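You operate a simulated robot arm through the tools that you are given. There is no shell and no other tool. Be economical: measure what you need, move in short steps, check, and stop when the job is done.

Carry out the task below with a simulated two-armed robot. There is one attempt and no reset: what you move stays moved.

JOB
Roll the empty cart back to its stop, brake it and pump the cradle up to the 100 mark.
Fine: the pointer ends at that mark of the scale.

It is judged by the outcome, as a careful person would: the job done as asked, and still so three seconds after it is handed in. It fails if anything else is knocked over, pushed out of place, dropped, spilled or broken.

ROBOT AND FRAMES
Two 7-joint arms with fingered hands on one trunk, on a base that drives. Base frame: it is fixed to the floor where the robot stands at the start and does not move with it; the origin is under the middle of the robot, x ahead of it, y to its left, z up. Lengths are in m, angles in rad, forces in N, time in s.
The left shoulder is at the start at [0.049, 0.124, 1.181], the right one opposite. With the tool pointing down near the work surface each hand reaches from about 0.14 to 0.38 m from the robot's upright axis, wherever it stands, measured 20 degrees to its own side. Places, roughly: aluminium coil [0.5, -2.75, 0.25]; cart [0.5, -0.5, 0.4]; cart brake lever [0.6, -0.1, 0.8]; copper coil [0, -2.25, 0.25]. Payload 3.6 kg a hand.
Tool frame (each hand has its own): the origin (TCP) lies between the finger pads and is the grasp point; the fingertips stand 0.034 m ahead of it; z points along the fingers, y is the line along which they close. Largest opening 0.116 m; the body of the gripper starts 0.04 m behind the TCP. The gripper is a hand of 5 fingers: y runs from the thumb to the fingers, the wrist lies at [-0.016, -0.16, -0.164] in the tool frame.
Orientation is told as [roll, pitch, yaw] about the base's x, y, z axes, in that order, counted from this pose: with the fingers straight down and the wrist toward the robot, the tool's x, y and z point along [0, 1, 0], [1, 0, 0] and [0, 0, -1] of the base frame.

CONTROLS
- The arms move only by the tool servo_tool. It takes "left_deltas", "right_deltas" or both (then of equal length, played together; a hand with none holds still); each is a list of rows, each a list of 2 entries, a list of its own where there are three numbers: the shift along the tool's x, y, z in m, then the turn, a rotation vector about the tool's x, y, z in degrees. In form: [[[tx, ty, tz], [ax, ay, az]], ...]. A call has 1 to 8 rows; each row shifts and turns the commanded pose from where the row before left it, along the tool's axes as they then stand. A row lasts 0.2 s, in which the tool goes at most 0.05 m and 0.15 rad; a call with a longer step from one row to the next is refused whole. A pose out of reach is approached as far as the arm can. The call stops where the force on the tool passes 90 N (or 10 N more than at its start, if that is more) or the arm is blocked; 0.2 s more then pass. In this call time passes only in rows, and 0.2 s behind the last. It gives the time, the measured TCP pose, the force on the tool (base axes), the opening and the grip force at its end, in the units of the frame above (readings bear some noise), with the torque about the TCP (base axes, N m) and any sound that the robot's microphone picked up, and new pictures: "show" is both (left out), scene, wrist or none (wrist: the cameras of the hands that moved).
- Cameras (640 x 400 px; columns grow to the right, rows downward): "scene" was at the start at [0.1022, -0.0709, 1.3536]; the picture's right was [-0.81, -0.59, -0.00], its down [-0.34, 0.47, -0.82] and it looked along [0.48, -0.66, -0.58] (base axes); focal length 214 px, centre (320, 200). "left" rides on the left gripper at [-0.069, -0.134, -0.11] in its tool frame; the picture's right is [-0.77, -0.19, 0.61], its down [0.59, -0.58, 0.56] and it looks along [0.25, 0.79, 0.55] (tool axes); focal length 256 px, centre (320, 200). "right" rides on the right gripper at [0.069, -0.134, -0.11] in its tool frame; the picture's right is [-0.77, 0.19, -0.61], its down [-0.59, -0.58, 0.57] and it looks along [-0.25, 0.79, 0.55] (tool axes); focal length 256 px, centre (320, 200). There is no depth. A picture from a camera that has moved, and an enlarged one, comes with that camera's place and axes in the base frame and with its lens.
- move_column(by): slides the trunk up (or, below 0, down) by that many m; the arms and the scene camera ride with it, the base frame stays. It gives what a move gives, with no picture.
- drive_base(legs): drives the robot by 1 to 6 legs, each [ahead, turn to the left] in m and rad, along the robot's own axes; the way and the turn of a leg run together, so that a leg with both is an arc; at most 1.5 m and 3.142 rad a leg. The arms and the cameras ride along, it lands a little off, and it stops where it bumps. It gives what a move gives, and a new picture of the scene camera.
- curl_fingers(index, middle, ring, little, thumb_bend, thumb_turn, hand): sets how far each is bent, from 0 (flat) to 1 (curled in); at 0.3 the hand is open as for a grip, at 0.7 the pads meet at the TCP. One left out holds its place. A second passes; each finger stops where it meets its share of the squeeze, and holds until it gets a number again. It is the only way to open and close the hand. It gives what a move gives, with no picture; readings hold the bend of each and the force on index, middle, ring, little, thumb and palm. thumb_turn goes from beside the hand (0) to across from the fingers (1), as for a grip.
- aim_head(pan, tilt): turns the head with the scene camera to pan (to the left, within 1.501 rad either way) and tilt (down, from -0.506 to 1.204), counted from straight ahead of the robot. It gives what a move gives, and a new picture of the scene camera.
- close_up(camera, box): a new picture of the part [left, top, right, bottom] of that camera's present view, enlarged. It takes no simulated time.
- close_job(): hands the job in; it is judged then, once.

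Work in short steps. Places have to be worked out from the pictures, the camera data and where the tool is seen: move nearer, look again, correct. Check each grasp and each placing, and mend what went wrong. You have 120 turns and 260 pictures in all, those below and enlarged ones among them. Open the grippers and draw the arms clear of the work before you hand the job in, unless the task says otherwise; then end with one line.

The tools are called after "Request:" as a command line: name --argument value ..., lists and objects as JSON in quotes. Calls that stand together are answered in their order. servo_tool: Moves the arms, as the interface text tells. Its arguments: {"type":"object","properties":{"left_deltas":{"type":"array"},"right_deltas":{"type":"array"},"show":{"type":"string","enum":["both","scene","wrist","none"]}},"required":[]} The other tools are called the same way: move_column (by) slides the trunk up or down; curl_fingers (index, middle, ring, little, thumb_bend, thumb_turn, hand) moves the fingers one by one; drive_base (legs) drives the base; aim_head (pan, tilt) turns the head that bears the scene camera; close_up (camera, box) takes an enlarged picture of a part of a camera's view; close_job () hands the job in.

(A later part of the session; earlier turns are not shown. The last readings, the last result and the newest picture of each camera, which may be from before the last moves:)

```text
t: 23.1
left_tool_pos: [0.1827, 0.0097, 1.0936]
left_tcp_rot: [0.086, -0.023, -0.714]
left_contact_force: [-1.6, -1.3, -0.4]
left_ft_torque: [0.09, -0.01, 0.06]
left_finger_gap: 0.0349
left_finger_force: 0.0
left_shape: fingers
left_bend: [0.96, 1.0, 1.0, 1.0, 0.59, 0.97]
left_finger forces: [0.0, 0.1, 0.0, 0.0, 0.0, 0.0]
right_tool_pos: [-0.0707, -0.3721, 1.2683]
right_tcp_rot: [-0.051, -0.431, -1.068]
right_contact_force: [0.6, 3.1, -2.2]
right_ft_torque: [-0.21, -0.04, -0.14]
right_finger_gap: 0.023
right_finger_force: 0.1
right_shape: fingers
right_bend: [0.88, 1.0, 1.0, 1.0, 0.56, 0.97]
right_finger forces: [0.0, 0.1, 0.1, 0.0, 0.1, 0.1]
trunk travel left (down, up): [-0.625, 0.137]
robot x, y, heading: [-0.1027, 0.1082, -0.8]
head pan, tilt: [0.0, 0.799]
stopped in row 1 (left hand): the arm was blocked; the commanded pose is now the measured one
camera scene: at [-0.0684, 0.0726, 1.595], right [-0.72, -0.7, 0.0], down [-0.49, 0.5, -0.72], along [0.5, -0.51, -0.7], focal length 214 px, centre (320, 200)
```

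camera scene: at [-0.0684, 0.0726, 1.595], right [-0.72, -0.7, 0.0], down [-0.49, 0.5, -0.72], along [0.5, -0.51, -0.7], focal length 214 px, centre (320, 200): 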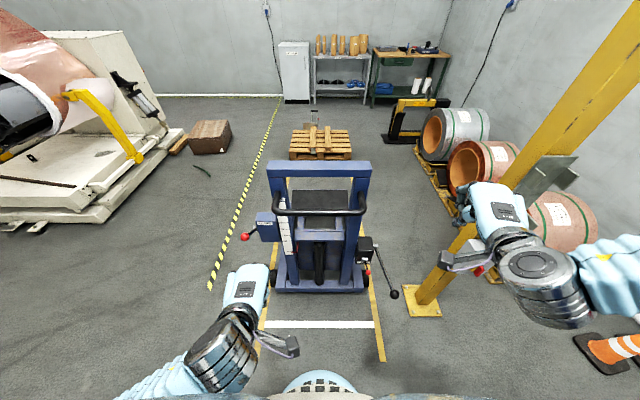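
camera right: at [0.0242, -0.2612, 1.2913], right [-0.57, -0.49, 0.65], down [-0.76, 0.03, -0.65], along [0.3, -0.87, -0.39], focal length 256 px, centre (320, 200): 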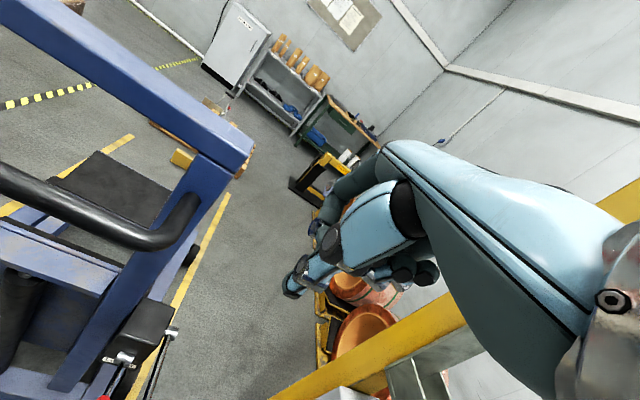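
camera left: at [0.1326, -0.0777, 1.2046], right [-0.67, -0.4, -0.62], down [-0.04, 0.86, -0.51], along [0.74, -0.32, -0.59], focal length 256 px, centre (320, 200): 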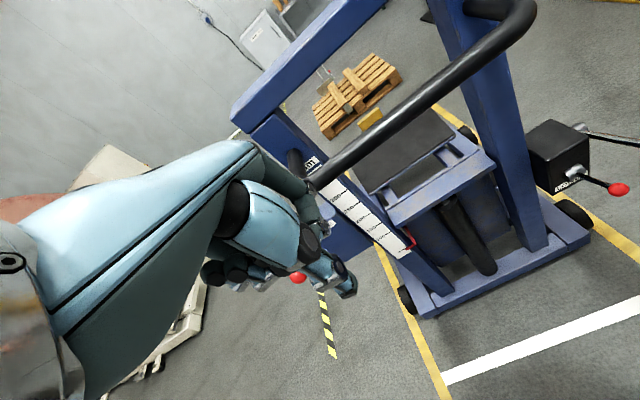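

The whole robot is rocking. Let time pass without arm commands.

Request:
move_column --by -0.05

Request:
aim_head --pan 0 --tilt 0.85

```text
t: 24.1
left_tool_pos: [0.1907, 0.0729, 0.9936]
left_tcp_rot: [-0.166, 0.131, -0.341]
left_contact_force: [59.8, -233.1, 17.1]
left_ft_torque: [35.49, 10.93, 34.75]
left_finger_gap: 0.0349
left_finger_force: 0.0
left_shape: fingers
left_bend: [0.97, 1.0, 1.0, 1.0, 0.59, 0.97]
left_finger forces: [0.0, 0.1, 0.0, 0.1, 0.1, 0.0]
right_tool_pos: [-0.1919, -0.3922, 1.729]
right_tcp_rot: [2.025, -1.017, -2.955]
right_contact_force: [-4.8, 7.0, 10.2]
right_ft_torque: [0.72, 0.48, 0.05]
right_finger_gap: 0.0345
right_finger_force: 0.0
right_shape: fingers
right_bend: [0.97, 1.0, 1.0, 1.0, 0.59, 0.97]
right_finger forces: [0.1, 0.1, 0.0, 0.0, 0.0, 0.0]
trunk travel left (down, up): [-0.574, 0.188]
robot x, y, heading: [-0.101, 0.1051, -0.8]
head pan, tilt: [0.0, 0.799]
stopped: the force on the tool passed its limit at 115 N (the readings are from after the stop); the commanded pose is now the measured one
```

```text
t: 24.7
left_tool_pos: [0.224, 0.1524, 0.9621]
left_tcp_rot: [0.082, 0.185, -0.204]
left_contact_force: [21.4, 78.0, -17.2]
left_ft_torque: [-5.58, 0.4, -2.23]
left_finger_gap: 0.0354
left_finger_force: 0.1
left_shape: fingers
left_bend: [0.97, 1.0, 1.0, 1.0, 0.59, 0.97]
left_finger forces: [0.1, 0.0, 0.1, 0.0, 0.1, 0.1]
right_tool_pos: [-0.1616, -0.4826, 1.5362]
right_tcp_rot: [0.961, -1.077, -2.154]
right_contact_force: [-37.9, -22.5, -9.3]
right_ft_torque: [-0.33, -0.17, 3.06]
right_finger_gap: 0.0357
right_finger_force: 0.1
right_shape: fingers
right_bend: [0.97, 1.0, 1.0, 1.0, 0.59, 0.97]
right_finger forces: [0.0, 0.0, 0.1, 0.0, 0.1, 0.1]
trunk travel left (down, up): [-0.574, 0.188]
robot x, y, heading: [-0.1096, 0.1068, -0.809]
head pan, tilt: [0.0, 0.85]
camera scene: at [-0.0529, 0.0432, 1.5346], right [-0.72, -0.69, -0.01], down [-0.51, 0.54, -0.67], along [0.46, -0.48, -0.74], focal length 214 px, centre (320, 200)
```

scene: 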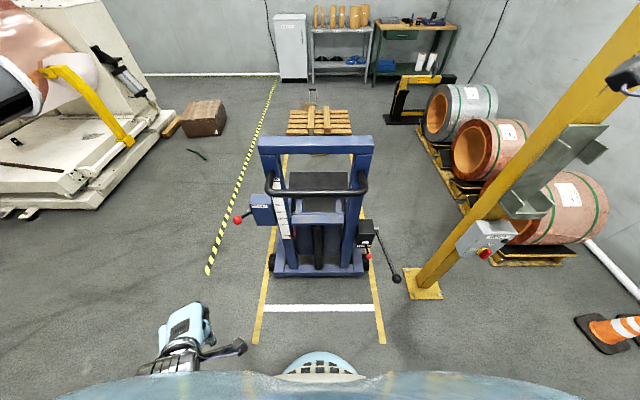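

The arms are flailing; let it settle and look.

Request:
aim_head --pan -0.6 --tilt 0.7

Request:
aim_head --pan -0.6 --tilt 0.6

```text
t: 25.7
left_tool_pos: [0.1534, 0.1181, 0.975]
left_tcp_rot: [-0.08, 0.15, -0.446]
left_contact_force: [-2.8, -9.8, -0.8]
left_ft_torque: [0.62, -0.26, 0.26]
left_finger_gap: 0.0379
left_finger_force: 0.0
left_shape: fingers
left_bend: [0.98, 1.0, 1.0, 1.0, 0.59, 0.97]
left_finger forces: [0.1, 0.0, 0.0, 0.0, 0.0, 0.0]
right_tool_pos: [-0.1921, -0.3488, 1.7052]
right_tcp_rot: [1.921, -1.079, -2.84]
right_contact_force: [0.3, -0.2, 1.4]
right_ft_torque: [-0.03, 0.0, -0.02]
right_finger_gap: 0.0371
right_finger_force: 0.0
right_shape: fingers
right_bend: [0.98, 1.0, 1.0, 1.0, 0.59, 0.97]
right_finger forces: [0.0, 0.0, 0.0, 0.0, 0.0, 0.0]
trunk travel left (down, up): [-0.574, 0.188]
robot x, y, heading: [-0.1014, 0.1061, -0.801]
head pan, tilt: [-0.6, 0.7]
camera scene: at [-0.1176, 0.0517, 1.5538], right [-0.99, -0.17, -0.02], down [-0.09, 0.62, -0.78], along [0.15, -0.77, -0.62], focal length 214 px, centre (320, 200)
```

scene: 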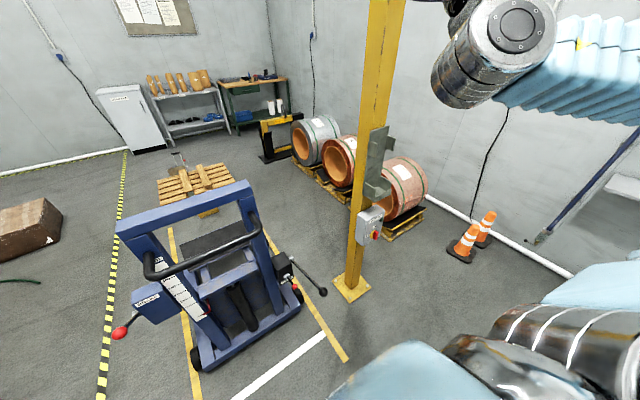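

```text
t: 26.4
left_tool_pos: [0.196, 0.0989, 0.9703]
left_tcp_rot: [0.037, 0.278, -0.197]
left_contact_force: [29.7, 93.4, -4.6]
left_ft_torque: [-5.8, 2.57, -0.25]
left_finger_gap: 0.0412
left_finger_force: 0.2
left_shape: fingers
left_bend: [1.0, 1.0, 1.0, 1.0, 0.59, 0.98]
left_finger forces: [0.0, 0.1, 0.0, 0.1, 0.0, 0.0]
right_tool_pos: [-0.1707, -0.4318, 1.7018]
right_tcp_rot: [1.879, -1.188, -3.087]
right_contact_force: [-10.4, 55.0, 63.3]
right_ft_torque: [5.52, 1.75, -1.52]
right_finger_gap: 0.0376
right_finger_force: 0.2
right_shape: fingers
right_bend: [0.99, 1.0, 1.0, 1.0, 0.59, 0.97]
right_finger forces: [0.0, 0.0, 0.0, 0.0, 0.1, 0.1]
trunk travel left (down, up): [-0.574, 0.188]
robot x, y, heading: [-0.0989, 0.0986, -0.804]
head pan, tilt: [-0.6, 0.6]
camera scene: at [-0.0272, -0.0609, 1.5571], right [-0.99, -0.17, 0.02], down [-0.12, 0.59, -0.8], along [0.12, -0.79, -0.6], focal length 214 px, centre (320, 200)
```

scene: 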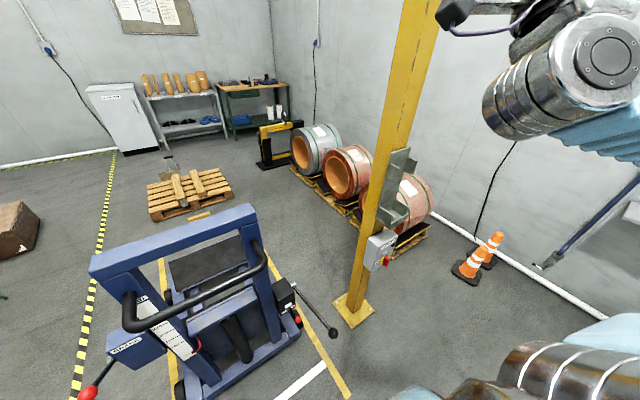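

Request:
servo_tool --left_deltas '[[[0, 0, 0], [0, 0, 0]], [[0, 0, 0], [0, 0, 0]], [[0, 0, 0], [0, 0, 0]], [[0, 0, 0], [0, 0, 0]], [[0, 0, 0], [0, 0, 0]], [[0, 0, 0], [0, 0, 0]], [[0, 0, 0], [0, 0, 0]], [[0, 0, 0], [0, 0, 0]]]' --show "both"

```text
t: 26.6
left_tool_pos: [0.1785, 0.0927, 1.0046]
left_tcp_rot: [-0.23, -0.016, -0.355]
left_contact_force: [371.2, -144.7, -128.3]
left_ft_torque: [16.91, 28.42, 17.13]
left_finger_gap: 0.0413
left_finger_force: 0.1
left_shape: fingers
left_bend: [1.0, 1.0, 1.0, 1.0, 0.6, 0.97]
left_finger forces: [0.1, 0.0, 0.0, 0.0, 0.0, 0.0]
right_tool_pos: [-0.2848, -0.3562, 1.7113]
right_tcp_rot: [1.902, -0.956, -2.958]
right_contact_force: [-6.1, 1.4, -2.0]
right_ft_torque: [-0.13, 0.2, 0.2]
right_finger_gap: 0.0386
right_finger_force: 0.1
right_shape: fingers
right_bend: [0.99, 1.0, 1.0, 1.0, 0.59, 0.97]
right_finger forces: [0.1, 0.0, 0.0, 0.0, 0.0, 0.1]
trunk travel left (down, up): [-0.574, 0.188]
robot x, y, heading: [-0.0951, 0.1014, -0.803]
head pan, tilt: [-0.6, 0.6]
stopped in row 1 (left hand): the force on the tool passed its limit at 329 N (the readings are from after the stop); the commanded pose is now the measured one
camera scene: at [-0.0772, 0.0071, 1.5554], right [-0.99, -0.17, 0.0], down [-0.1, 0.56, -0.83], along [0.14, -0.81, -0.56], focal length 214 px, centre (320, 200)
camera left: at [0.0361, 0.1008, 1.1264], right [-0.48, -0.77, -0.42], down [-0.38, 0.61, -0.69], along [0.79, -0.17, -0.58], focal length 256 px, centre (320, 200)
```

scene: 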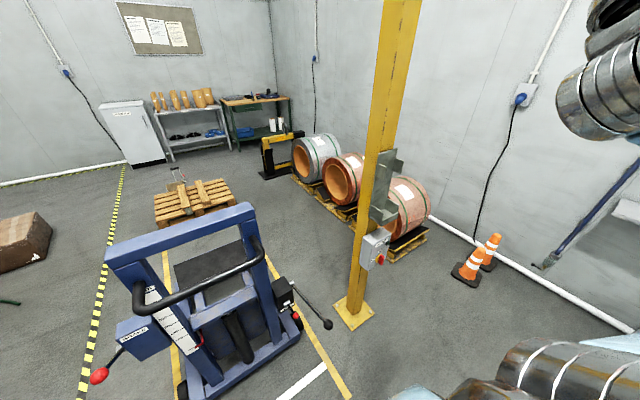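
left: 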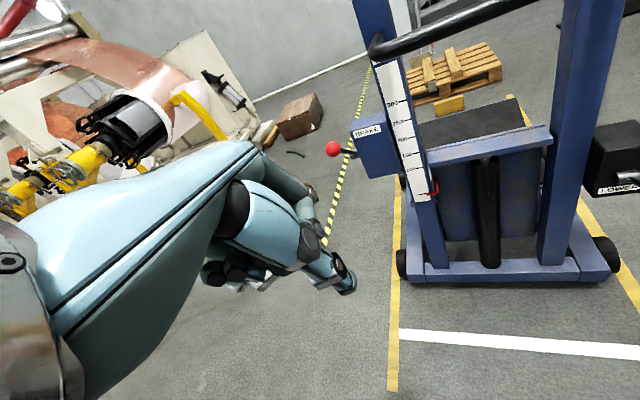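

The left arm is apparently jammed against my own body. Look down-left.

Request:
aim_head --pan 0.5 --tilt 1.1

Request:
aim_head --pan 0.9 --tilt 0.7

```text
t: 28.0
left_tool_pos: [0.1659, 0.0962, 0.9955]
left_tcp_rot: [-0.292, 0.053, -0.288]
left_contact_force: [359.3, -186.7, -178.0]
left_ft_torque: [24.35, 26.32, 23.57]
left_finger_gap: 0.0412
left_finger_force: 0.1
left_shape: fingers
left_bend: [1.0, 1.0, 1.0, 1.0, 0.6, 0.97]
left_finger forces: [0.1, 0.0, 0.0, 0.1, 0.1, 0.1]
right_tool_pos: [-0.2783, -0.3622, 1.7076]
right_tcp_rot: [1.883, -0.964, -2.936]
right_contact_force: [-5.6, -3.6, -6.8]
right_ft_torque: [-0.68, 0.1, 0.3]
right_finger_gap: 0.0388
right_finger_force: 0.0
right_shape: fingers
right_bend: [0.99, 1.0, 1.0, 1.0, 0.6, 0.97]
right_finger forces: [0.1, 0.1, 0.2, 0.0, 0.0, 0.1]
trunk travel left (down, up): [-0.574, 0.188]
robot x, y, heading: [-0.1001, 0.1005, -0.797]
head pan, tilt: [0.499, 1.1]
camera scene: at [-0.0328, 0.0736, 1.517], right [-0.3, -0.95, 0.0], down [-0.85, 0.27, -0.46], along [0.44, -0.13, -0.89], focal length 214 px, centre (320, 200)
```

scene: 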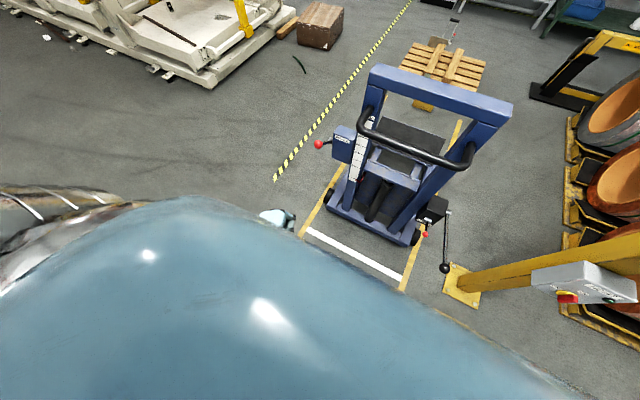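

```text
t: 28.8
left_tool_pos: [0.2115, 0.0848, 0.979]
left_tcp_rot: [-0.186, 0.094, -0.305]
left_contact_force: [212.0, -213.4, -77.0]
left_ft_torque: [31.28, 18.41, 31.98]
left_finger_gap: 0.0416
left_finger_force: 0.0
left_shape: fingers
left_bend: [1.0, 1.0, 1.0, 1.0, 0.59, 0.97]
left_finger forces: [0.1, 0.0, 0.1, 0.1, 0.0, 0.0]
right_tool_pos: [-0.1839, -0.4036, 1.7221]
right_tcp_rot: [1.952, -1.027, -2.885]
right_contact_force: [-4.4, -3.0, -8.7]
right_ft_torque: [-0.73, 0.5, -0.12]
right_finger_gap: 0.0399
right_finger_force: 0.1
right_shape: fingers
right_bend: [0.99, 1.0, 1.0, 1.0, 0.6, 0.97]
right_finger forces: [0.0, 0.0, 0.0, 0.1, 0.0, 0.0]
trunk travel left (down, up): [-0.574, 0.188]
robot x, y, heading: [-0.1024, 0.1002, -0.799]
head pan, tilt: [0.901, 0.7]
camera scene: at [0.0396, 0.0519, 1.5487], right [0.1, -0.99, -0.03], down [-0.66, -0.04, -0.75], along [0.74, 0.1, -0.66], focal length 214 px, centre (320, 200)
```

scene: 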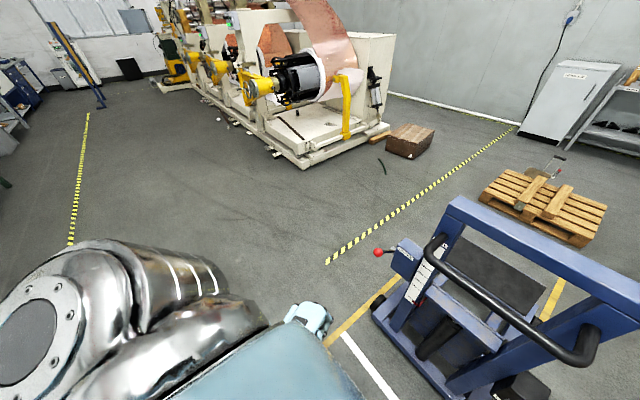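

The left hand is pressed on my chest. I move it forward and left, away from the body.

Request:
servo_tool --left_deltas '[[[0, 0.04, 0], [0, 0, 0]], [[0.0, 0.04, 0], [0, 0, 0]], [[0.02, 0.04, 0], [0, 0, 0]], [[0.02, 0.04, 0], [0, 0, 0]]]' --show "scene"

```text
t: 29.1
left_tool_pos: [0.2198, 0.0712, 1.0047]
left_tcp_rot: [-0.259, -0.083, -0.363]
left_contact_force: [252.0, -284.3, -219.8]
left_ft_torque: [29.31, -6.59, 41.95]
left_finger_gap: 0.0413
left_finger_force: 0.0
left_shape: fingers
left_bend: [1.0, 1.0, 1.0, 1.0, 0.59, 0.97]
left_finger forces: [0.0, 0.0, 0.0, 0.0, 0.0, 0.0]
right_tool_pos: [-0.2447, -0.3765, 1.7237]
right_tcp_rot: [1.918, -1.043, -2.924]
right_contact_force: [-0.5, -6.3, -2.6]
right_ft_torque: [-0.44, -0.06, 0.17]
right_finger_gap: 0.0406
right_finger_force: 0.1
right_shape: fingers
right_bend: [1.0, 1.0, 1.0, 1.0, 0.6, 0.97]
right_finger forces: [0.0, 0.1, 0.0, 0.0, 0.0, 0.1]
trunk travel left (down, up): [-0.574, 0.188]
robot x, y, heading: [-0.1005, 0.1029, -0.798]
head pan, tilt: [0.901, 0.7]
stopped in row 1 (left hand): the force on the tool passed its limit at 581 N (the readings are from after the stop); the commanded pose is now the measured one
camera scene: at [0.0213, 0.0675, 1.5491], right [0.1, -0.99, -0.02], down [-0.65, -0.05, -0.76], along [0.75, 0.09, -0.65], focal length 214 px, centre (320, 200)
```

scene: 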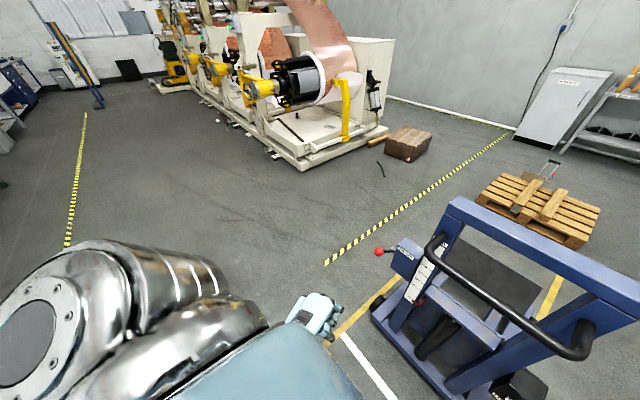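

Request:
servo_tool --left_deltas '[[[-0.01, 0.04, 0.025], [0, 0, 0]]]' --show "none"

Request:
servo_tool --left_deltas '[[[-0.01, 0.04, 0.025], [0, 0, 0]]]' --show "none"

Request:
servo_tool --left_deltas '[[[-0.01, 0.04, 0.025], [0, 0, 0]]]' --show "scene"

```text
t: 29.7
left_tool_pos: [0.2264, 0.1144, 0.9369]
left_tcp_rot: [-0.083, 0.095, -0.381]
left_contact_force: [-0.4, -0.3, 0.2]
left_ft_torque: [0.1, -0.09, 0.07]
left_finger_gap: 0.0417
left_finger_force: 0.0
left_shape: fingers
left_bend: [1.0, 1.0, 1.0, 1.0, 0.6, 0.97]
left_finger forces: [0.1, 0.0, 0.0, 0.1, 0.1, 0.1]
right_tool_pos: [-0.2025, -0.3921, 1.7119]
right_tcp_rot: [1.884, -1.083, -2.872]
right_contact_force: [-0.1, 0.8, -0.7]
right_ft_torque: [0.1, 0.03, 0.01]
right_finger_gap: 0.0411
right_finger_force: 0.1
right_shape: fingers
right_bend: [1.0, 1.0, 1.0, 1.0, 0.6, 0.97]
right_finger forces: [0.0, 0.0, 0.0, 0.0, 0.0, 0.1]
trunk travel left (down, up): [-0.574, 0.188]
robot x, y, heading: [-0.1035, 0.1063, -0.8]
head pan, tilt: [0.901, 0.7]
stopped in row 1 (left hand): the arm was blocked; the commanded pose is now the measured one
```

```text
t: 30.1
left_tool_pos: [0.2742, 0.0541, 0.9188]
left_tcp_rot: [-0.125, 0.071, -0.383]
left_contact_force: [-3.8, -1.3, 2.9]
left_ft_torque: [0.17, -0.22, 0.2]
left_finger_gap: 0.0417
left_finger_force: 0.1
left_shape: fingers
left_bend: [1.0, 1.0, 1.0, 1.0, 0.6, 0.97]
left_finger forces: [0.0, 0.0, 0.1, 0.1, 0.1, 0.0]
right_tool_pos: [-0.1844, -0.4108, 1.712]
right_tcp_rot: [1.862, -1.088, -2.846]
right_contact_force: [1.0, 0.5, 0.0]
right_ft_torque: [0.07, -0.06, -0.03]
right_finger_gap: 0.0411
right_finger_force: 0.0
right_shape: fingers
right_bend: [1.0, 1.0, 1.0, 1.0, 0.6, 0.97]
right_finger forces: [0.0, 0.1, 0.0, 0.0, 0.0, 0.0]
trunk travel left (down, up): [-0.574, 0.188]
robot x, y, heading: [-0.0984, 0.1044, -0.801]
head pan, tilt: [0.901, 0.7]
```

```text
t: 30.7
left_tool_pos: [0.2731, 0.0843, 0.8812]
left_tcp_rot: [-0.068, 0.097, -0.394]
left_contact_force: [-0.2, 0.8, 0.7]
left_ft_torque: [-0.02, 0.0, 0.03]
left_finger_gap: 0.0417
left_finger_force: 0.1
left_shape: fingers
left_bend: [1.0, 1.0, 1.0, 1.0, 0.6, 0.97]
left_finger forces: [0.0, 0.0, 0.1, 0.0, 0.0, 0.1]
right_tool_pos: [-0.2258, -0.3739, 1.717]
right_tcp_rot: [1.91, -1.068, -2.897]
right_contact_force: [-1.4, 0.3, 0.2]
right_ft_torque: [0.03, 0.02, 0.02]
right_finger_gap: 0.0414
right_finger_force: 0.0
right_shape: fingers
right_bend: [1.0, 1.0, 1.0, 1.0, 0.6, 0.97]
right_finger forces: [0.0, 0.0, 0.0, 0.1, 0.1, 0.0]
trunk travel left (down, up): [-0.574, 0.188]
robot x, y, heading: [-0.1059, 0.1041, -0.806]
head pan, tilt: [0.901, 0.7]
stopped in row 1 (left hand): the arm was blocked; the commanded pose is now the measured one
camera scene: at [-0.0241, 0.1216, 1.5496], right [0.1, -1.0, 0.01], down [-0.63, -0.07, -0.77], along [0.77, 0.07, -0.64], focal length 214 px, centre (320, 200)
```

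scene: 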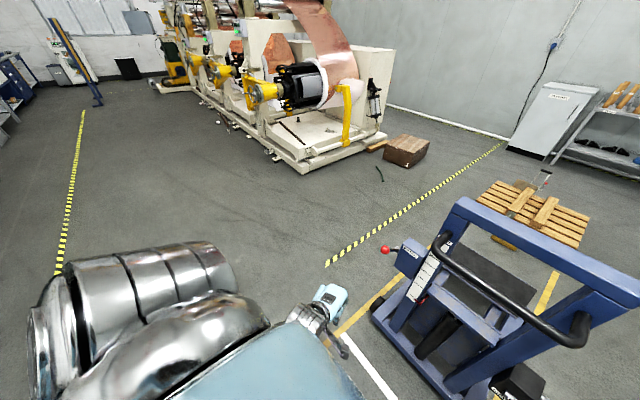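

Freed. I let the rocking die down.

Request:
aim_head --pan 0.2 --tilt 0.8

Request:
aim_head --pan -0.6 --tilt 0.3

Request:
aim_head --pan 0 --tilt 0.8

```text
t: 31.8
left_tool_pos: [0.282, 0.0704, 0.8779]
left_tcp_rot: [-0.073, 0.109, -0.39]
left_contact_force: [1.9, -1.4, -1.2]
left_ft_torque: [0.06, 0.09, 0.0]
left_finger_gap: 0.0415
left_finger_force: 0.1
left_shape: fingers
left_bend: [1.0, 1.0, 1.0, 1.0, 0.6, 0.97]
left_finger forces: [0.0, 0.0, 0.1, 0.0, 0.0, 0.1]
right_tool_pos: [-0.2065, -0.3937, 1.7129]
right_tcp_rot: [1.877, -1.073, -2.865]
right_contact_force: [0.6, -1.5, -0.5]
right_ft_torque: [-0.07, -0.09, -0.03]
right_finger_gap: 0.0412
right_finger_force: 0.1
right_shape: fingers
right_bend: [1.0, 1.0, 1.0, 1.0, 0.6, 0.97]
right_finger forces: [0.0, 0.0, 0.0, 0.0, 0.0, 0.0]
trunk travel left (down, up): [-0.574, 0.188]
robot x, y, heading: [-0.0992, 0.105, -0.8]
head pan, tilt: [0.201, 0.799]
camera scene: at [-0.0139, 0.0375, 1.5387], right [-0.56, -0.83, 0.0], down [-0.6, 0.41, -0.69], along [0.57, -0.39, -0.72], focal length 214 px, centre (320, 200)
```

scene: 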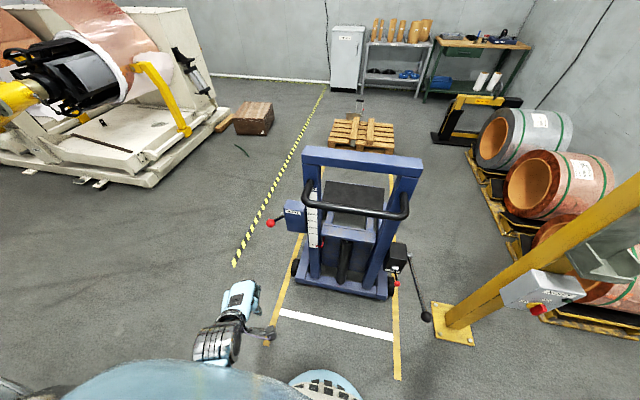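

```text
t: 32.9
left_tool_pos: [0.2743, 0.0769, 0.8801]
left_tcp_rot: [-0.077, 0.101, -0.39]
left_contact_force: [-0.4, -0.5, -0.9]
left_ft_torque: [-0.05, 0.02, 0.03]
left_finger_gap: 0.0417
left_finger_force: 0.2
left_shape: fingers
left_bend: [1.0, 1.0, 1.0, 1.0, 0.6, 0.97]
left_finger forces: [0.1, 0.0, 0.0, 0.0, 0.0, 0.0]
right_tool_pos: [-0.22, -0.3803, 1.7166]
right_tcp_rot: [1.902, -1.068, -2.889]
right_contact_force: [-0.2, -0.3, 0.1]
right_ft_torque: [0.04, 0.0, 0.02]
right_finger_gap: 0.0412
right_finger_force: 0.1
right_shape: fingers
right_bend: [1.0, 1.0, 1.0, 1.0, 0.6, 0.97]
right_finger forces: [0.1, 0.0, 0.1, 0.1, 0.1, 0.0]
trunk travel left (down, up): [-0.574, 0.188]
robot x, y, heading: [-0.1019, 0.1055, -0.804]
head pan, tilt: [-0.6, 0.3]
camera scene: at [-0.0762, 0.0034, 1.5832], right [-0.99, -0.17, 0.0], down [-0.05, 0.29, -0.96], along [0.16, -0.94, -0.3], focal length 214 px, centre (320, 200)
```

scene: 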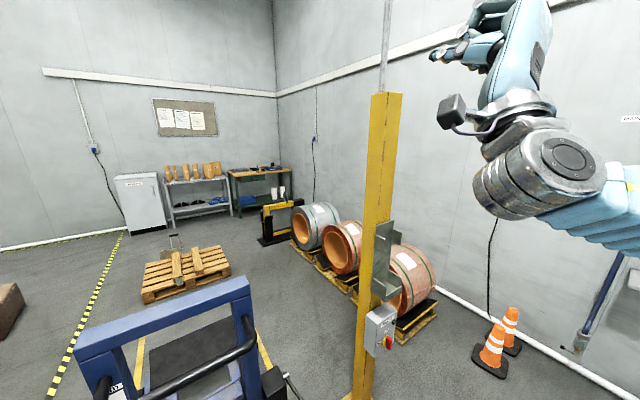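

```text
t: 33.9
left_tool_pos: [0.2749, 0.077, 0.8803]
left_tcp_rot: [-0.077, 0.098, -0.391]
left_contact_force: [0.4, 0.0, 0.4]
left_ft_torque: [0.01, 0.0, -0.03]
left_finger_gap: 0.0415
left_finger_force: 0.0
left_shape: fingers
left_bend: [1.0, 1.0, 1.0, 1.0, 0.6, 0.97]
left_finger forces: [0.1, 0.0, 0.0, 0.0, 0.0, 0.0]
right_tool_pos: [-0.2201, -0.3805, 1.7159]
right_tcp_rot: [1.903, -1.068, -2.888]
right_contact_force: [-0.3, -0.5, 0.6]
right_ft_torque: [-0.05, -0.02, 0.0]
right_finger_gap: 0.0412
right_finger_force: 0.1
right_shape: fingers
right_bend: [1.0, 1.0, 1.0, 1.0, 0.6, 0.97]
right_finger forces: [0.1, 0.0, 0.1, 0.0, 0.1, 0.1]
trunk travel left (down, up): [-0.574, 0.188]
robot x, y, heading: [-0.1018, 0.104, -0.807]
head pan, tilt: [0.0, 0.799]
camera scene: at [-0.0355, 0.0369, 1.5389], right [-0.72, -0.69, 0.0], down [-0.5, 0.52, -0.7], along [0.48, -0.5, -0.72], focal length 214 px, centre (320, 200)
```

scene: 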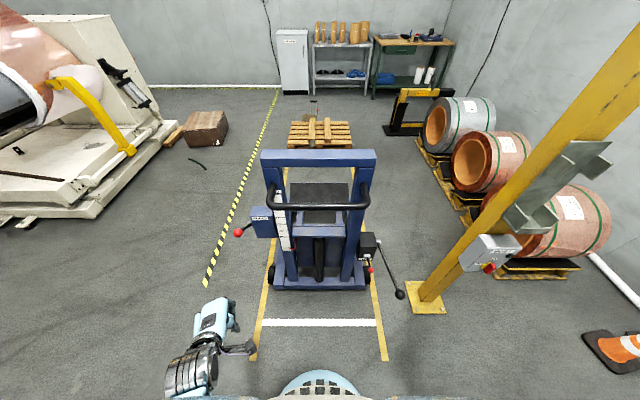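

Settled. The right hand ended pointing forward/up; I swing it back to fingers-down by rotating about its own x axis around the wrist.

Request:
servo_tool --right_deltas '[[[0, -0.0243, 0.0237], [8.4, 0, 0]], [[0, -0.0243, 0.0237], [8.4, 0, 0]], [[0, -0.0243, 0.0237], [8.4, 0, 0]], [[0, -0.0243, 0.0237], [8.4, 0, 0]]]' --show "wrist"

```text
t: 34.9
left_tool_pos: [0.2756, 0.0762, 0.879]
left_tcp_rot: [-0.076, 0.101, -0.393]
left_contact_force: [0.3, 0.4, 0.3]
left_ft_torque: [-0.05, 0.03, -0.02]
left_finger_gap: 0.042
left_finger_force: 0.0
left_shape: fingers
left_bend: [1.0, 1.0, 1.0, 1.0, 0.6, 0.97]
left_finger forces: [0.1, 0.0, 0.1, 0.0, 0.0, 0.0]
right_tool_pos: [-0.1287, -0.4254, 1.6263]
right_tcp_rot: [0.907, -0.954, -1.75]
right_contact_force: [0.3, -0.3, -0.2]
right_ft_torque: [0.0, 0.0, -0.02]
right_finger_gap: 0.0411
right_finger_force: 0.1
right_shape: fingers
right_bend: [1.0, 1.0, 1.0, 1.0, 0.6, 0.97]
right_finger forces: [0.0, 0.0, 0.0, 0.0, 0.0, 0.0]
trunk travel left (down, up): [-0.574, 0.188]
robot x, y, heading: [-0.1018, 0.107, -0.802]
head pan, tilt: [0.0, 0.799]
camera right: at [-0.1426, -0.2444, 1.5873], right [-0.99, -0.12, 0.02], down [0.02, -0.34, -0.94], along [0.12, -0.93, 0.34], focal length 256 px, centre (320, 200)
```

right: 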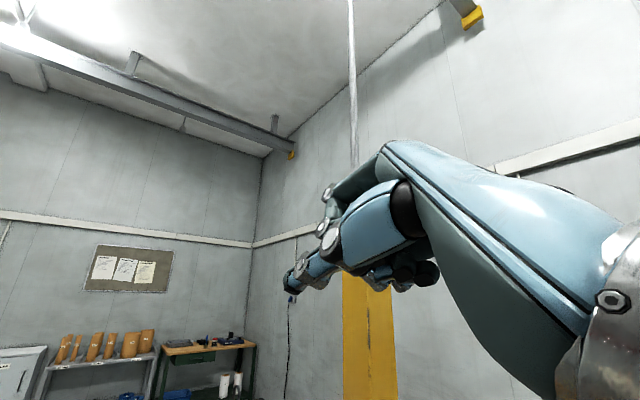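

Request:
servo_tool --right_deltas '[[[0, -0.0209, 0.0204], [7.3, -3.9, 0]], [[0, -0.0209, 0.0204], [7.3, -3.9, 0]], [[0, -0.0209, 0.0204], [7.3, -3.9, 0]], [[0, -0.0209, 0.0204], [7.3, -3.9, 0]], [[0, -0.0209, 0.0204], [7.3, -3.9, 0]], [[0, -0.0209, 0.0204], [7.3, -3.9, 0]], [[0, -0.0209, 0.0204], [7.3, -3.9, 0]]]' --show "both"

```text
t: 36.5
left_tool_pos: [0.2753, 0.0779, 0.8801]
left_tcp_rot: [-0.078, 0.098, -0.392]
left_contact_force: [0.1, -0.8, 0.1]
left_ft_torque: [0.03, -0.01, 0.0]
left_finger_gap: 0.0418
left_finger_force: 0.0
left_shape: fingers
left_bend: [1.0, 1.0, 1.0, 1.0, 0.6, 0.97]
left_finger forces: [0.0, 0.0, 0.0, 0.0, 0.0, 0.1]
right_tool_pos: [-0.0758, -0.3786, 1.4437]
right_tcp_rot: [0.11, -0.161, -1.255]
right_contact_force: [-0.2, 0.7, 0.0]
right_ft_torque: [-0.04, 0.01, -0.02]
right_finger_gap: 0.0411
right_finger_force: 0.1
right_shape: fingers
right_bend: [1.0, 1.0, 1.0, 1.0, 0.6, 0.97]
right_finger forces: [0.0, 0.0, 0.0, 0.0, 0.0, 0.0]
trunk travel left (down, up): [-0.574, 0.188]
robot x, y, heading: [-0.1037, 0.1078, -0.805]
head pan, tilt: [0.0, 0.799]
camera scene: at [-0.0349, 0.0374, 1.5388], right [-0.72, -0.69, 0.0], down [-0.5, 0.52, -0.7], along [0.48, -0.5, -0.72], focal length 214 px, centre (320, 200)
camera right: at [-0.0696, -0.2165, 1.5374], right [-0.76, -0.35, 0.55], down [-0.64, 0.28, -0.71], along [0.09, -0.89, -0.44], focal length 256 px, centre (320, 200)
```

scene: 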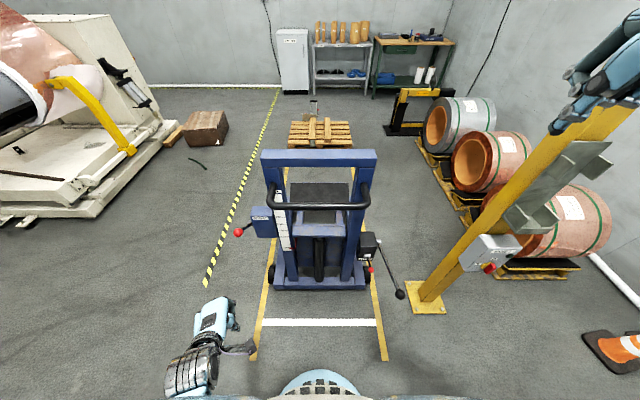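
right: 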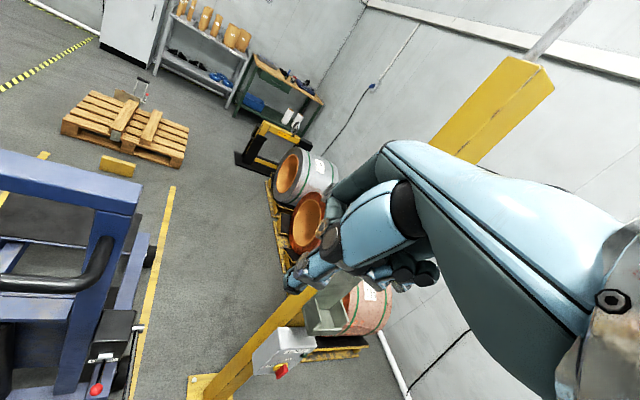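

Right hand is back near vertical. I straighten its yaw and lower it while moving inward.

Request:
servo_tool --right_deltas '[[[0.01, 0, 0.04], [2.3, -1.6, -6.5]], [[0.01, 0, 0.04], [2.3, -1.6, -6.5]], [[0.015, 0, 0.04], [2.3, -1.6, -6.5]], [[0.02, 0, 0.04], [2.3, -1.6, -6.5]], [[0.02, 0, 0.045], [0, 0, 0]], [[0.02, 0, 0.045], [0, 0, 0]], [[0.02, 0, 0.045], [0, 0, 0]], [[0.02, 0, 0.045], [0, 0, 0]]]' --show "scene"

```text
t: 38.3
left_tool_pos: [0.2742, 0.0755, 0.8809]
left_tcp_rot: [-0.076, 0.096, -0.392]
left_contact_force: [0.2, -1.4, 0.2]
left_ft_torque: [0.09, 0.06, 0.01]
left_finger_gap: 0.0419
left_finger_force: 0.2
left_shape: fingers
left_bend: [1.0, 1.0, 1.0, 1.0, 0.6, 0.97]
left_finger forces: [0.1, 0.1, 0.0, 0.1, 0.0, 0.1]
right_tool_pos: [0.0249, -0.3255, 1.1265]
right_tcp_rot: [-0.045, -0.016, -0.798]
right_contact_force: [-1.1, -0.6, 0.0]
right_ft_torque: [0.04, -0.04, 0.03]
right_finger_gap: 0.0413
right_finger_force: 0.2
right_shape: fingers
right_bend: [1.0, 1.0, 1.0, 1.0, 0.6, 0.97]
right_finger forces: [0.0, 0.0, 0.0, 0.0, 0.0, 0.0]
right hand out of reach, approached as far as the arm can: row 8
trunk travel left (down, up): [-0.574, 0.188]
robot x, y, heading: [-0.0988, 0.1028, -0.804]
head pan, tilt: [0.0, 0.799]
camera scene: at [-0.0372, 0.0357, 1.5389], right [-0.72, -0.69, 0.0], down [-0.5, 0.52, -0.7], along [0.48, -0.5, -0.72], focal length 214 px, centre (320, 200)
```

scene: 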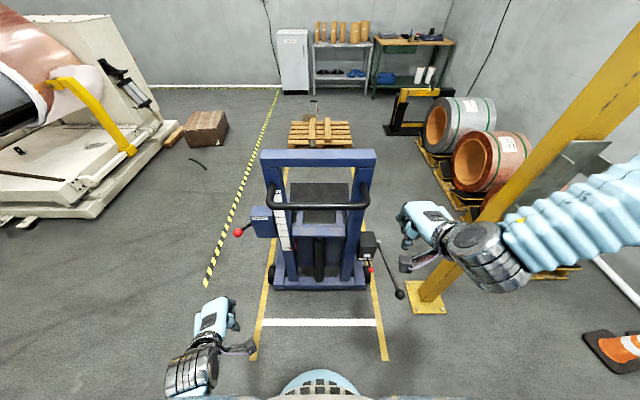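

Request:
servo_tool --left_deltas '[[[0, 0.02, -0.02], [-1.9, 1.5, 7.7]], [[0, 0.02, -0.02], [-1.9, 1.5, 7.7]], [[0, 0.02, -0.02], [-1.9, 1.5, 7.7]], [[-0.03, 0.02, 0], [0, 0, 0]], [[-0.03, 0.01, 0], [0, 0, 0]], [[-0.03, 0.01, 0], [0, 0, 0]]]' --right_deltas '[[[0, 0, 0.03], [0, 2.5, 0]], [[0, 0, 0.03], [0, 0, 0]], [[0, 0, 0.03], [0, 0, 0]], [[0.025, 0, 0.03], [0, 0, 0]], [[0.025, 0, 0.03], [0, 0, 0]], [[0.025, 0, 0.02], [0, 0, 0]]]' --show "both"

```text
t: 39.7
left_tool_pos: [0.2984, -0.0507, 0.9424]
left_tcp_rot: [-0.018, -0.029, -0.79]
left_contact_force: [-0.1, 0.5, -0.5]
left_ft_torque: [0.02, 0.03, 0.01]
left_finger_gap: 0.0417
left_finger_force: 0.1
left_shape: fingers
left_bend: [1.0, 1.0, 1.0, 1.0, 0.6, 0.97]
left_finger forces: [0.0, 0.0, 0.1, 0.0, 0.0, 0.0]
right_tool_pos: [0.0038, -0.3365, 1.1062]
right_tcp_rot: [0.0, -0.013, -0.798]
right_contact_force: [0.6, -0.3, -0.8]
right_ft_torque: [0.01, -0.03, 0.03]
right_finger_gap: 0.0415
right_finger_force: 0.0
right_shape: fingers
right_bend: [1.0, 1.0, 1.0, 1.0, 0.6, 0.97]
right_finger forces: [0.0, 0.0, 0.0, 0.1, 0.1, 0.0]
right hand out of reach, approached as far as the arm can: row 1, 2, 3, 4, 5, 6
trunk travel left (down, up): [-0.574, 0.188]
robot x, y, heading: [-0.1, 0.1049, -0.806]
head pan, tilt: [0.0, 0.799]
camera scene: at [-0.0355, 0.036, 1.5388], right [-0.72, -0.69, 0.0], down [-0.5, 0.52, -0.7], along [0.48, -0.5, -0.72], focal length 214 px, centre (320, 200)
camera right: at [-0.043, -0.1907, 1.2146], right [-0.42, -0.66, 0.62], down [-0.82, -0.01, -0.57], along [0.38, -0.75, -0.54], focal length 256 px, centre (320, 200)
camera left: at [0.1541, 0.001, 1.0502], right [-0.67, -0.43, -0.6], down [0.02, 0.81, -0.59], along [0.74, -0.41, -0.53], focal length 256 px, centre (320, 200)
```

scene: 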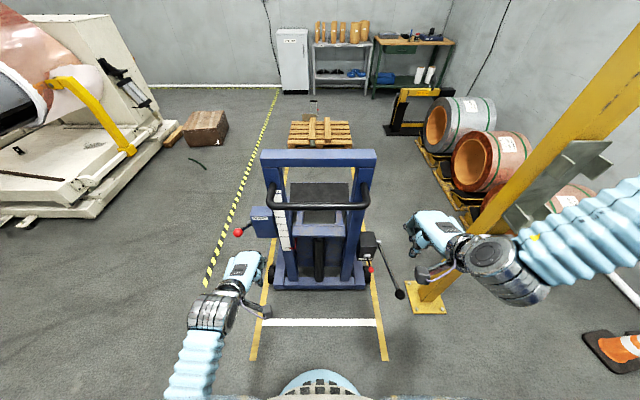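
right: 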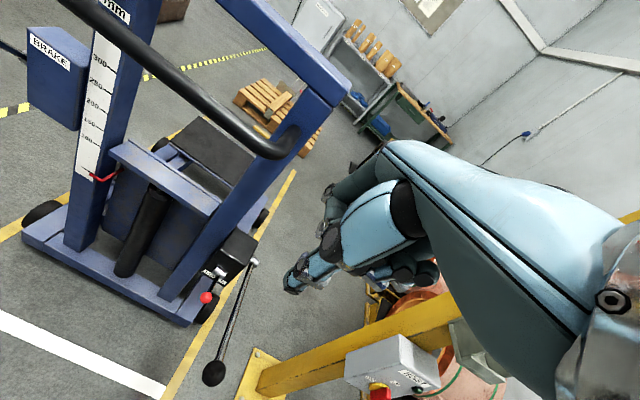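
left: 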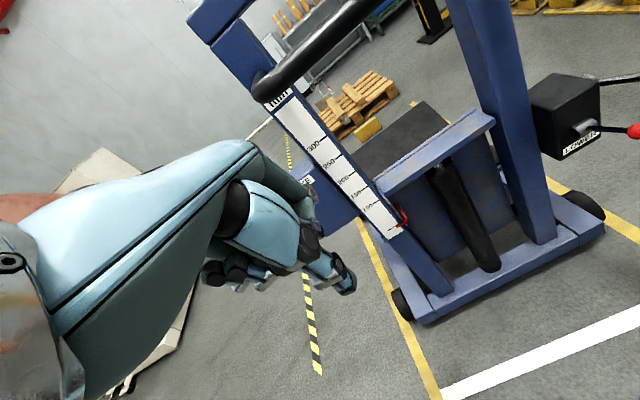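

The right arm won't go lower in its present posture, so I lower the trunk by 0.15 instead, and then raise the left hand.

Request:
move_column --by -0.14

Request:
servo_tool --left_deltas '[[[0, 0, -0.04], [0, 0, 0]], [[0, 0, -0.04], [0, 0, 0]], [[0, 0, -0.04], [0, 0, 0]], [[0, 0, -0.03], [0, 0, 0]]]' --right_deltas '[[[0.02, 0, 0], [0, 0, 0]], [[0.02, 0, 0], [0, 0, 0]], [[0.02, 0, 0], [0, 0, 0]], [[0.02, 0, 0], [0, 0, 0]]]' --show "both"

```text
t: 41.4
left_tool_pos: [0.2991, -0.0487, 0.8026]
left_tcp_rot: [-0.018, -0.031, -0.79]
left_contact_force: [-0.5, -0.4, -0.6]
left_ft_torque: [0.02, -0.02, 0.01]
left_finger_gap: 0.0416
left_finger_force: 0.0
left_shape: fingers
left_bend: [1.0, 1.0, 1.0, 1.0, 0.6, 0.97]
left_finger forces: [0.0, 0.0, 0.0, 0.0, 0.0, 0.0]
right_tool_pos: [0.004, -0.3351, 0.9689]
right_tcp_rot: [-0.005, -0.016, -0.798]
right_contact_force: [-0.2, -0.6, 0.4]
right_ft_torque: [-0.01, 0.0, 0.0]
right_finger_gap: 0.0413
right_finger_force: 0.0
right_shape: fingers
right_bend: [1.0, 1.0, 1.0, 1.0, 0.6, 0.97]
right_finger forces: [0.1, 0.0, 0.0, 0.0, 0.0, 0.0]
trunk travel left (down, up): [-0.434, 0.328]
robot x, y, heading: [-0.1026, 0.1038, -0.805]
head pan, tilt: [0.0, 0.799]
```

```text
t: 42.4
left_tool_pos: [0.3057, -0.0539, 0.9385]
left_tcp_rot: [-0.017, -0.029, -0.792]
left_contact_force: [0.4, 0.3, -0.1]
left_ft_torque: [0.05, 0.02, -0.01]
left_finger_gap: 0.0419
left_finger_force: 0.1
left_shape: fingers
left_bend: [1.0, 1.0, 1.0, 1.0, 0.6, 0.97]
left_finger forces: [0.0, 0.0, 0.0, 0.1, 0.0, 0.0]
left hand out of reach, approached as far as the arm can: row 4
right_tool_pos: [0.0507, -0.311, 0.9921]
right_tcp_rot: [0.0, -0.012, -0.795]
right_contact_force: [0.6, 0.1, -0.4]
right_ft_torque: [-0.01, 0.03, -0.04]
right_finger_gap: 0.0416
right_finger_force: 0.1
right_shape: fingers
right_bend: [1.0, 1.0, 1.0, 1.0, 0.6, 0.97]
right_finger forces: [0.0, 0.0, 0.0, 0.0, 0.0, 0.1]
right hand out of reach, approached as far as the arm can: row 2, 3, 4
trunk travel left (down, up): [-0.434, 0.328]
robot x, y, heading: [-0.1054, 0.1043, -0.805]
head pan, tilt: [0.0, 0.799]
camera scene: at [-0.021, 0.0224, 1.3979], right [-0.72, -0.69, 0.0], down [-0.5, 0.52, -0.7], along [0.48, -0.5, -0.72], focal length 214 px, centre (320, 200)
camera right: at [0.0041, -0.1654, 1.1014], right [-0.42, -0.67, 0.62], down [-0.82, -0.01, -0.57], along [0.38, -0.75, -0.54], focal length 256 px, centre (320, 200)
camera left: at [0.1623, -0.0036, 1.0484], right [-0.67, -0.43, -0.6], down [0.02, 0.81, -0.59], along [0.74, -0.41, -0.53], focal length 256 px, centre (320, 200)
```

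scene: 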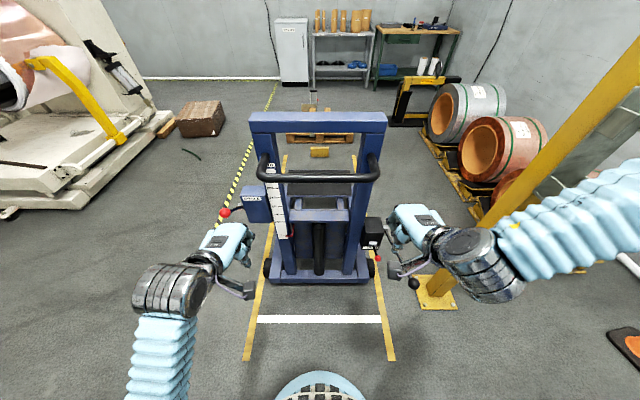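
right: 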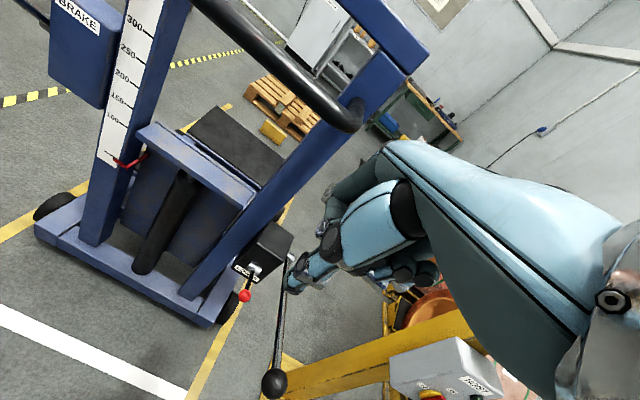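
left: 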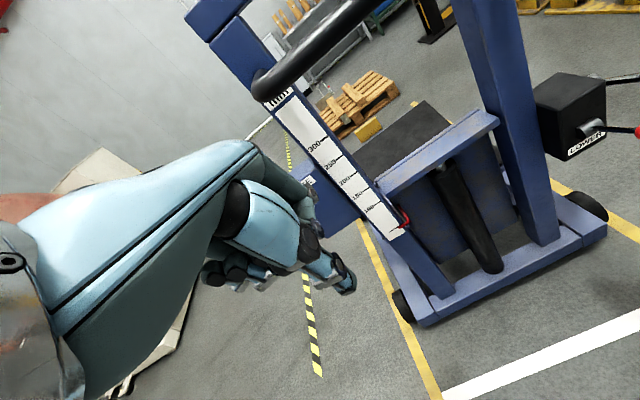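

Hands seem limited by being too close to the shoulders. I extend both forward 0.08 and then inward.

Request:
servo_tool --left_deltas '[[[0, 0.03, 0], [0, 0, 0]], [[0, 0.03, 0], [0, 0, 0]], [[0, 0.02, 0], [0, 0, 0]], [[-0.025, 0, 0], [0, 0, 0]], [[-0.025, 0, 0], [0, 0, 0]], [[-0.025, 0, 0], [0, 0, 0]]]' --right_deltas '[[[0, 0.03, 0.01], [0, 0, 0]], [[0, 0.03, 0.015], [0, 0, 0]], [[0, 0.02, 0.02], [0, 0, 0]], [[0.02, 0, 0], [0, 0, 0]], [[0.02, 0, 0], [0, 0, 0]], [[0.02, 0, 0], [0, 0, 0]]]' --show "scene"

```text
t: 43.8
left_tool_pos: [0.3084, -0.1629, 0.9431]
left_tcp_rot: [-0.017, -0.032, -0.791]
left_contact_force: [-0.2, -0.1, -0.3]
left_ft_torque: [0.02, 0.01, -0.02]
left_finger_gap: 0.0416
left_finger_force: 0.1
left_shape: fingers
left_bend: [1.0, 1.0, 1.0, 1.0, 0.6, 0.97]
left_finger forces: [0.1, 0.0, 0.1, 0.1, 0.0, 0.0]
right_tool_pos: [0.0965, -0.3479, 1.0131]
right_tcp_rot: [-0.003, -0.016, -0.796]
right_contact_force: [0.1, 0.0, -1.1]
right_ft_torque: [-0.01, 0.02, 0.02]
right_finger_gap: 0.0413
right_finger_force: 0.1
right_shape: fingers
right_bend: [1.0, 1.0, 1.0, 1.0, 0.6, 0.97]
right_finger forces: [0.0, 0.1, 0.0, 0.0, 0.0, 0.0]
right hand out of reach, approached as far as the arm can: row 1, 2, 3, 4, 5, 6
trunk travel left (down, up): [-0.434, 0.328]
robot x, y, heading: [-0.0974, 0.1051, -0.811]
head pan, tilt: [0.0, 0.799]
camera scene: at [-0.0221, 0.0229, 1.398], right [-0.72, -0.69, 0.0], down [-0.5, 0.52, -0.7], along [0.48, -0.5, -0.72], focal length 214 px, centre (320, 200)
```

scene: 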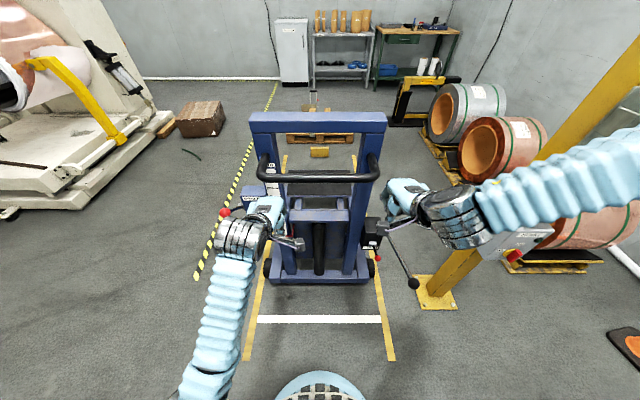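

Left is good at L 0.11; right is at L −0.17, z 1.01, slightly high. I lower the trunk 4.5 cm, raise the left a bit, and check both fists from the cameras.

Request:
move_column --by -0.045

Request:
servo_tool --left_deltas '[[[0, 0, -0.03], [0, 0, 0]], [[0, 0, -0.025], [0, 0, 0]]]' --right_deltas '[[[0, 0, 0], [0, 0, 0]], [[0, 0, 0], [0, 0, 0]]]' --show "both"

Request:
close_up --camera "scene" --box '[200, 120, 460, 280]'

```text
t: 44.6
left_tool_pos: [0.3105, -0.1628, 0.8992]
left_tcp_rot: [-0.017, -0.033, -0.79]
left_contact_force: [0.1, 0.4, 1.2]
left_ft_torque: [0.01, -0.01, -0.03]
left_finger_gap: 0.0415
left_finger_force: 0.1
left_shape: fingers
left_bend: [1.0, 1.0, 1.0, 1.0, 0.6, 0.97]
left_finger forces: [0.1, 0.0, 0.0, 0.0, 0.0, 0.1]
right_tool_pos: [0.0966, -0.3469, 0.9675]
right_tcp_rot: [-0.002, -0.017, -0.798]
right_contact_force: [0.0, 0.2, -0.6]
right_ft_torque: [0.0, 0.01, 0.0]
right_finger_gap: 0.0415
right_finger_force: 0.1
right_shape: fingers
right_bend: [1.0, 1.0, 1.0, 1.0, 0.6, 0.97]
right_finger forces: [0.0, 0.0, 0.0, 0.0, 0.0, 0.0]
trunk travel left (down, up): [-0.389, 0.373]
robot x, y, heading: [-0.1006, 0.103, -0.802]
head pan, tilt: [0.0, 0.799]
```

```text
t: 45.2
left_tool_pos: [0.3089, -0.1616, 0.9544]
left_tcp_rot: [-0.016, -0.029, -0.79]
left_contact_force: [-0.4, 0.3, 0.2]
left_ft_torque: [0.01, -0.01, 0.02]
left_finger_gap: 0.0417
left_finger_force: 0.0
left_shape: fingers
left_bend: [1.0, 1.0, 1.0, 1.0, 0.6, 0.97]
left_finger forces: [0.0, 0.0, 0.0, 0.0, 0.0, 0.0]
right_tool_pos: [0.0969, -0.3466, 0.9667]
right_tcp_rot: [-0.004, -0.015, -0.799]
right_contact_force: [0.3, -0.9, -0.5]
right_ft_torque: [0.02, 0.0, 0.01]
right_finger_gap: 0.0414
right_finger_force: 0.1
right_shape: fingers
right_bend: [1.0, 1.0, 1.0, 1.0, 0.6, 0.97]
right_finger forces: [0.0, 0.0, 0.0, 0.1, 0.1, 0.0]
trunk travel left (down, up): [-0.389, 0.373]
robot x, y, heading: [-0.1033, 0.1025, -0.801]
head pan, tilt: [0.0, 0.799]
camera scene: at [-0.014, 0.0149, 1.3526], right [-0.72, -0.69, 0.0], down [-0.5, 0.52, -0.7], along [0.48, -0.5, -0.72], focal length 214 px, centre (320, 200)
camera right: at [0.0506, -0.2021, 1.0747], right [-0.42, -0.66, 0.62], down [-0.82, -0.01, -0.57], along [0.38, -0.75, -0.54], focal length 256 px, centre (320, 200)
camera left: at [0.1641, -0.111, 1.0626], right [-0.67, -0.43, -0.6], down [0.02, 0.81, -0.59], along [0.74, -0.41, -0.53], focal length 256 px, centre (320, 200)
```

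scene: 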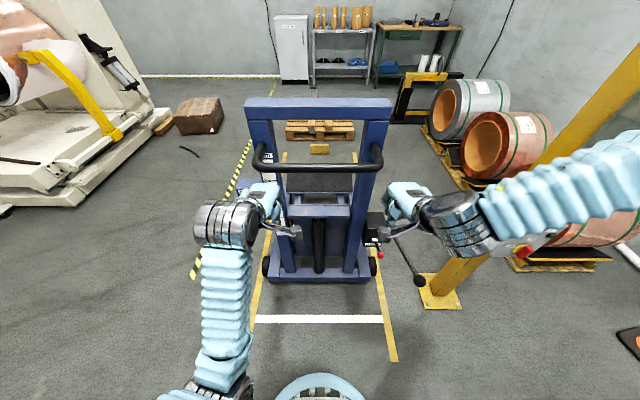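
right: 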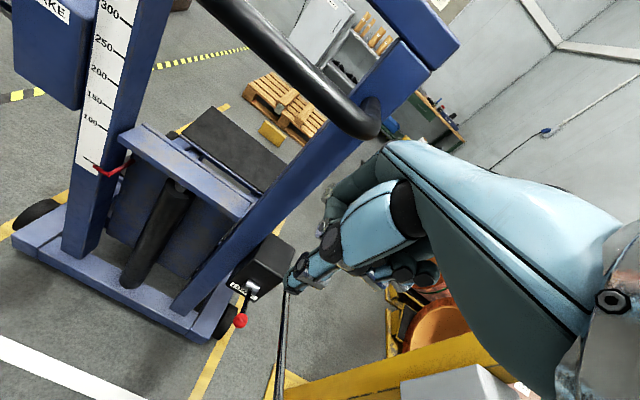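
left: 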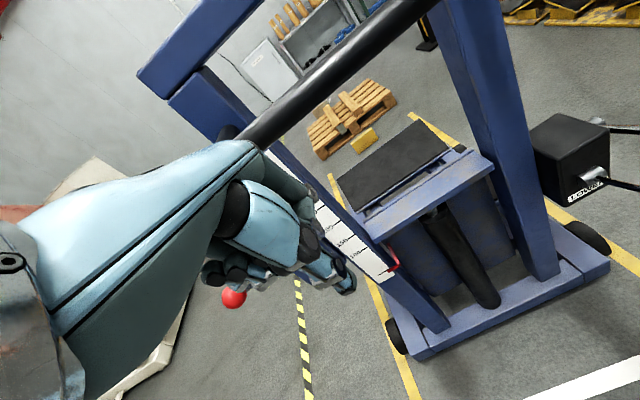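

```text
2.46 times, centred on (330, 200) of scene
camera zoom: at [-0.014, 0.0149, 1.3526], right [-0.72, -0.69, 0.0], down [-0.5, 0.52, -0.7], along [0.48, -0.5, -0.72], focal length 528 px, centre (295, 200)
```

zoom: 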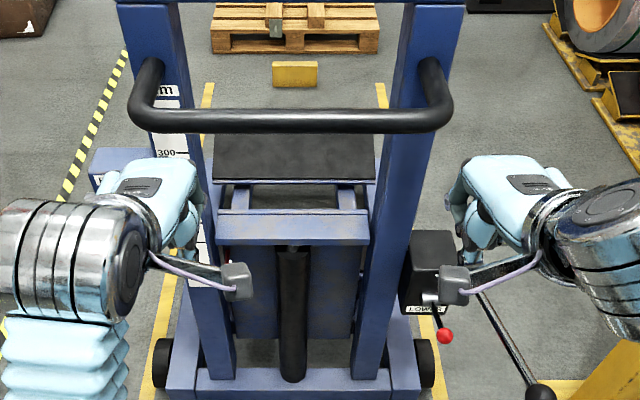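

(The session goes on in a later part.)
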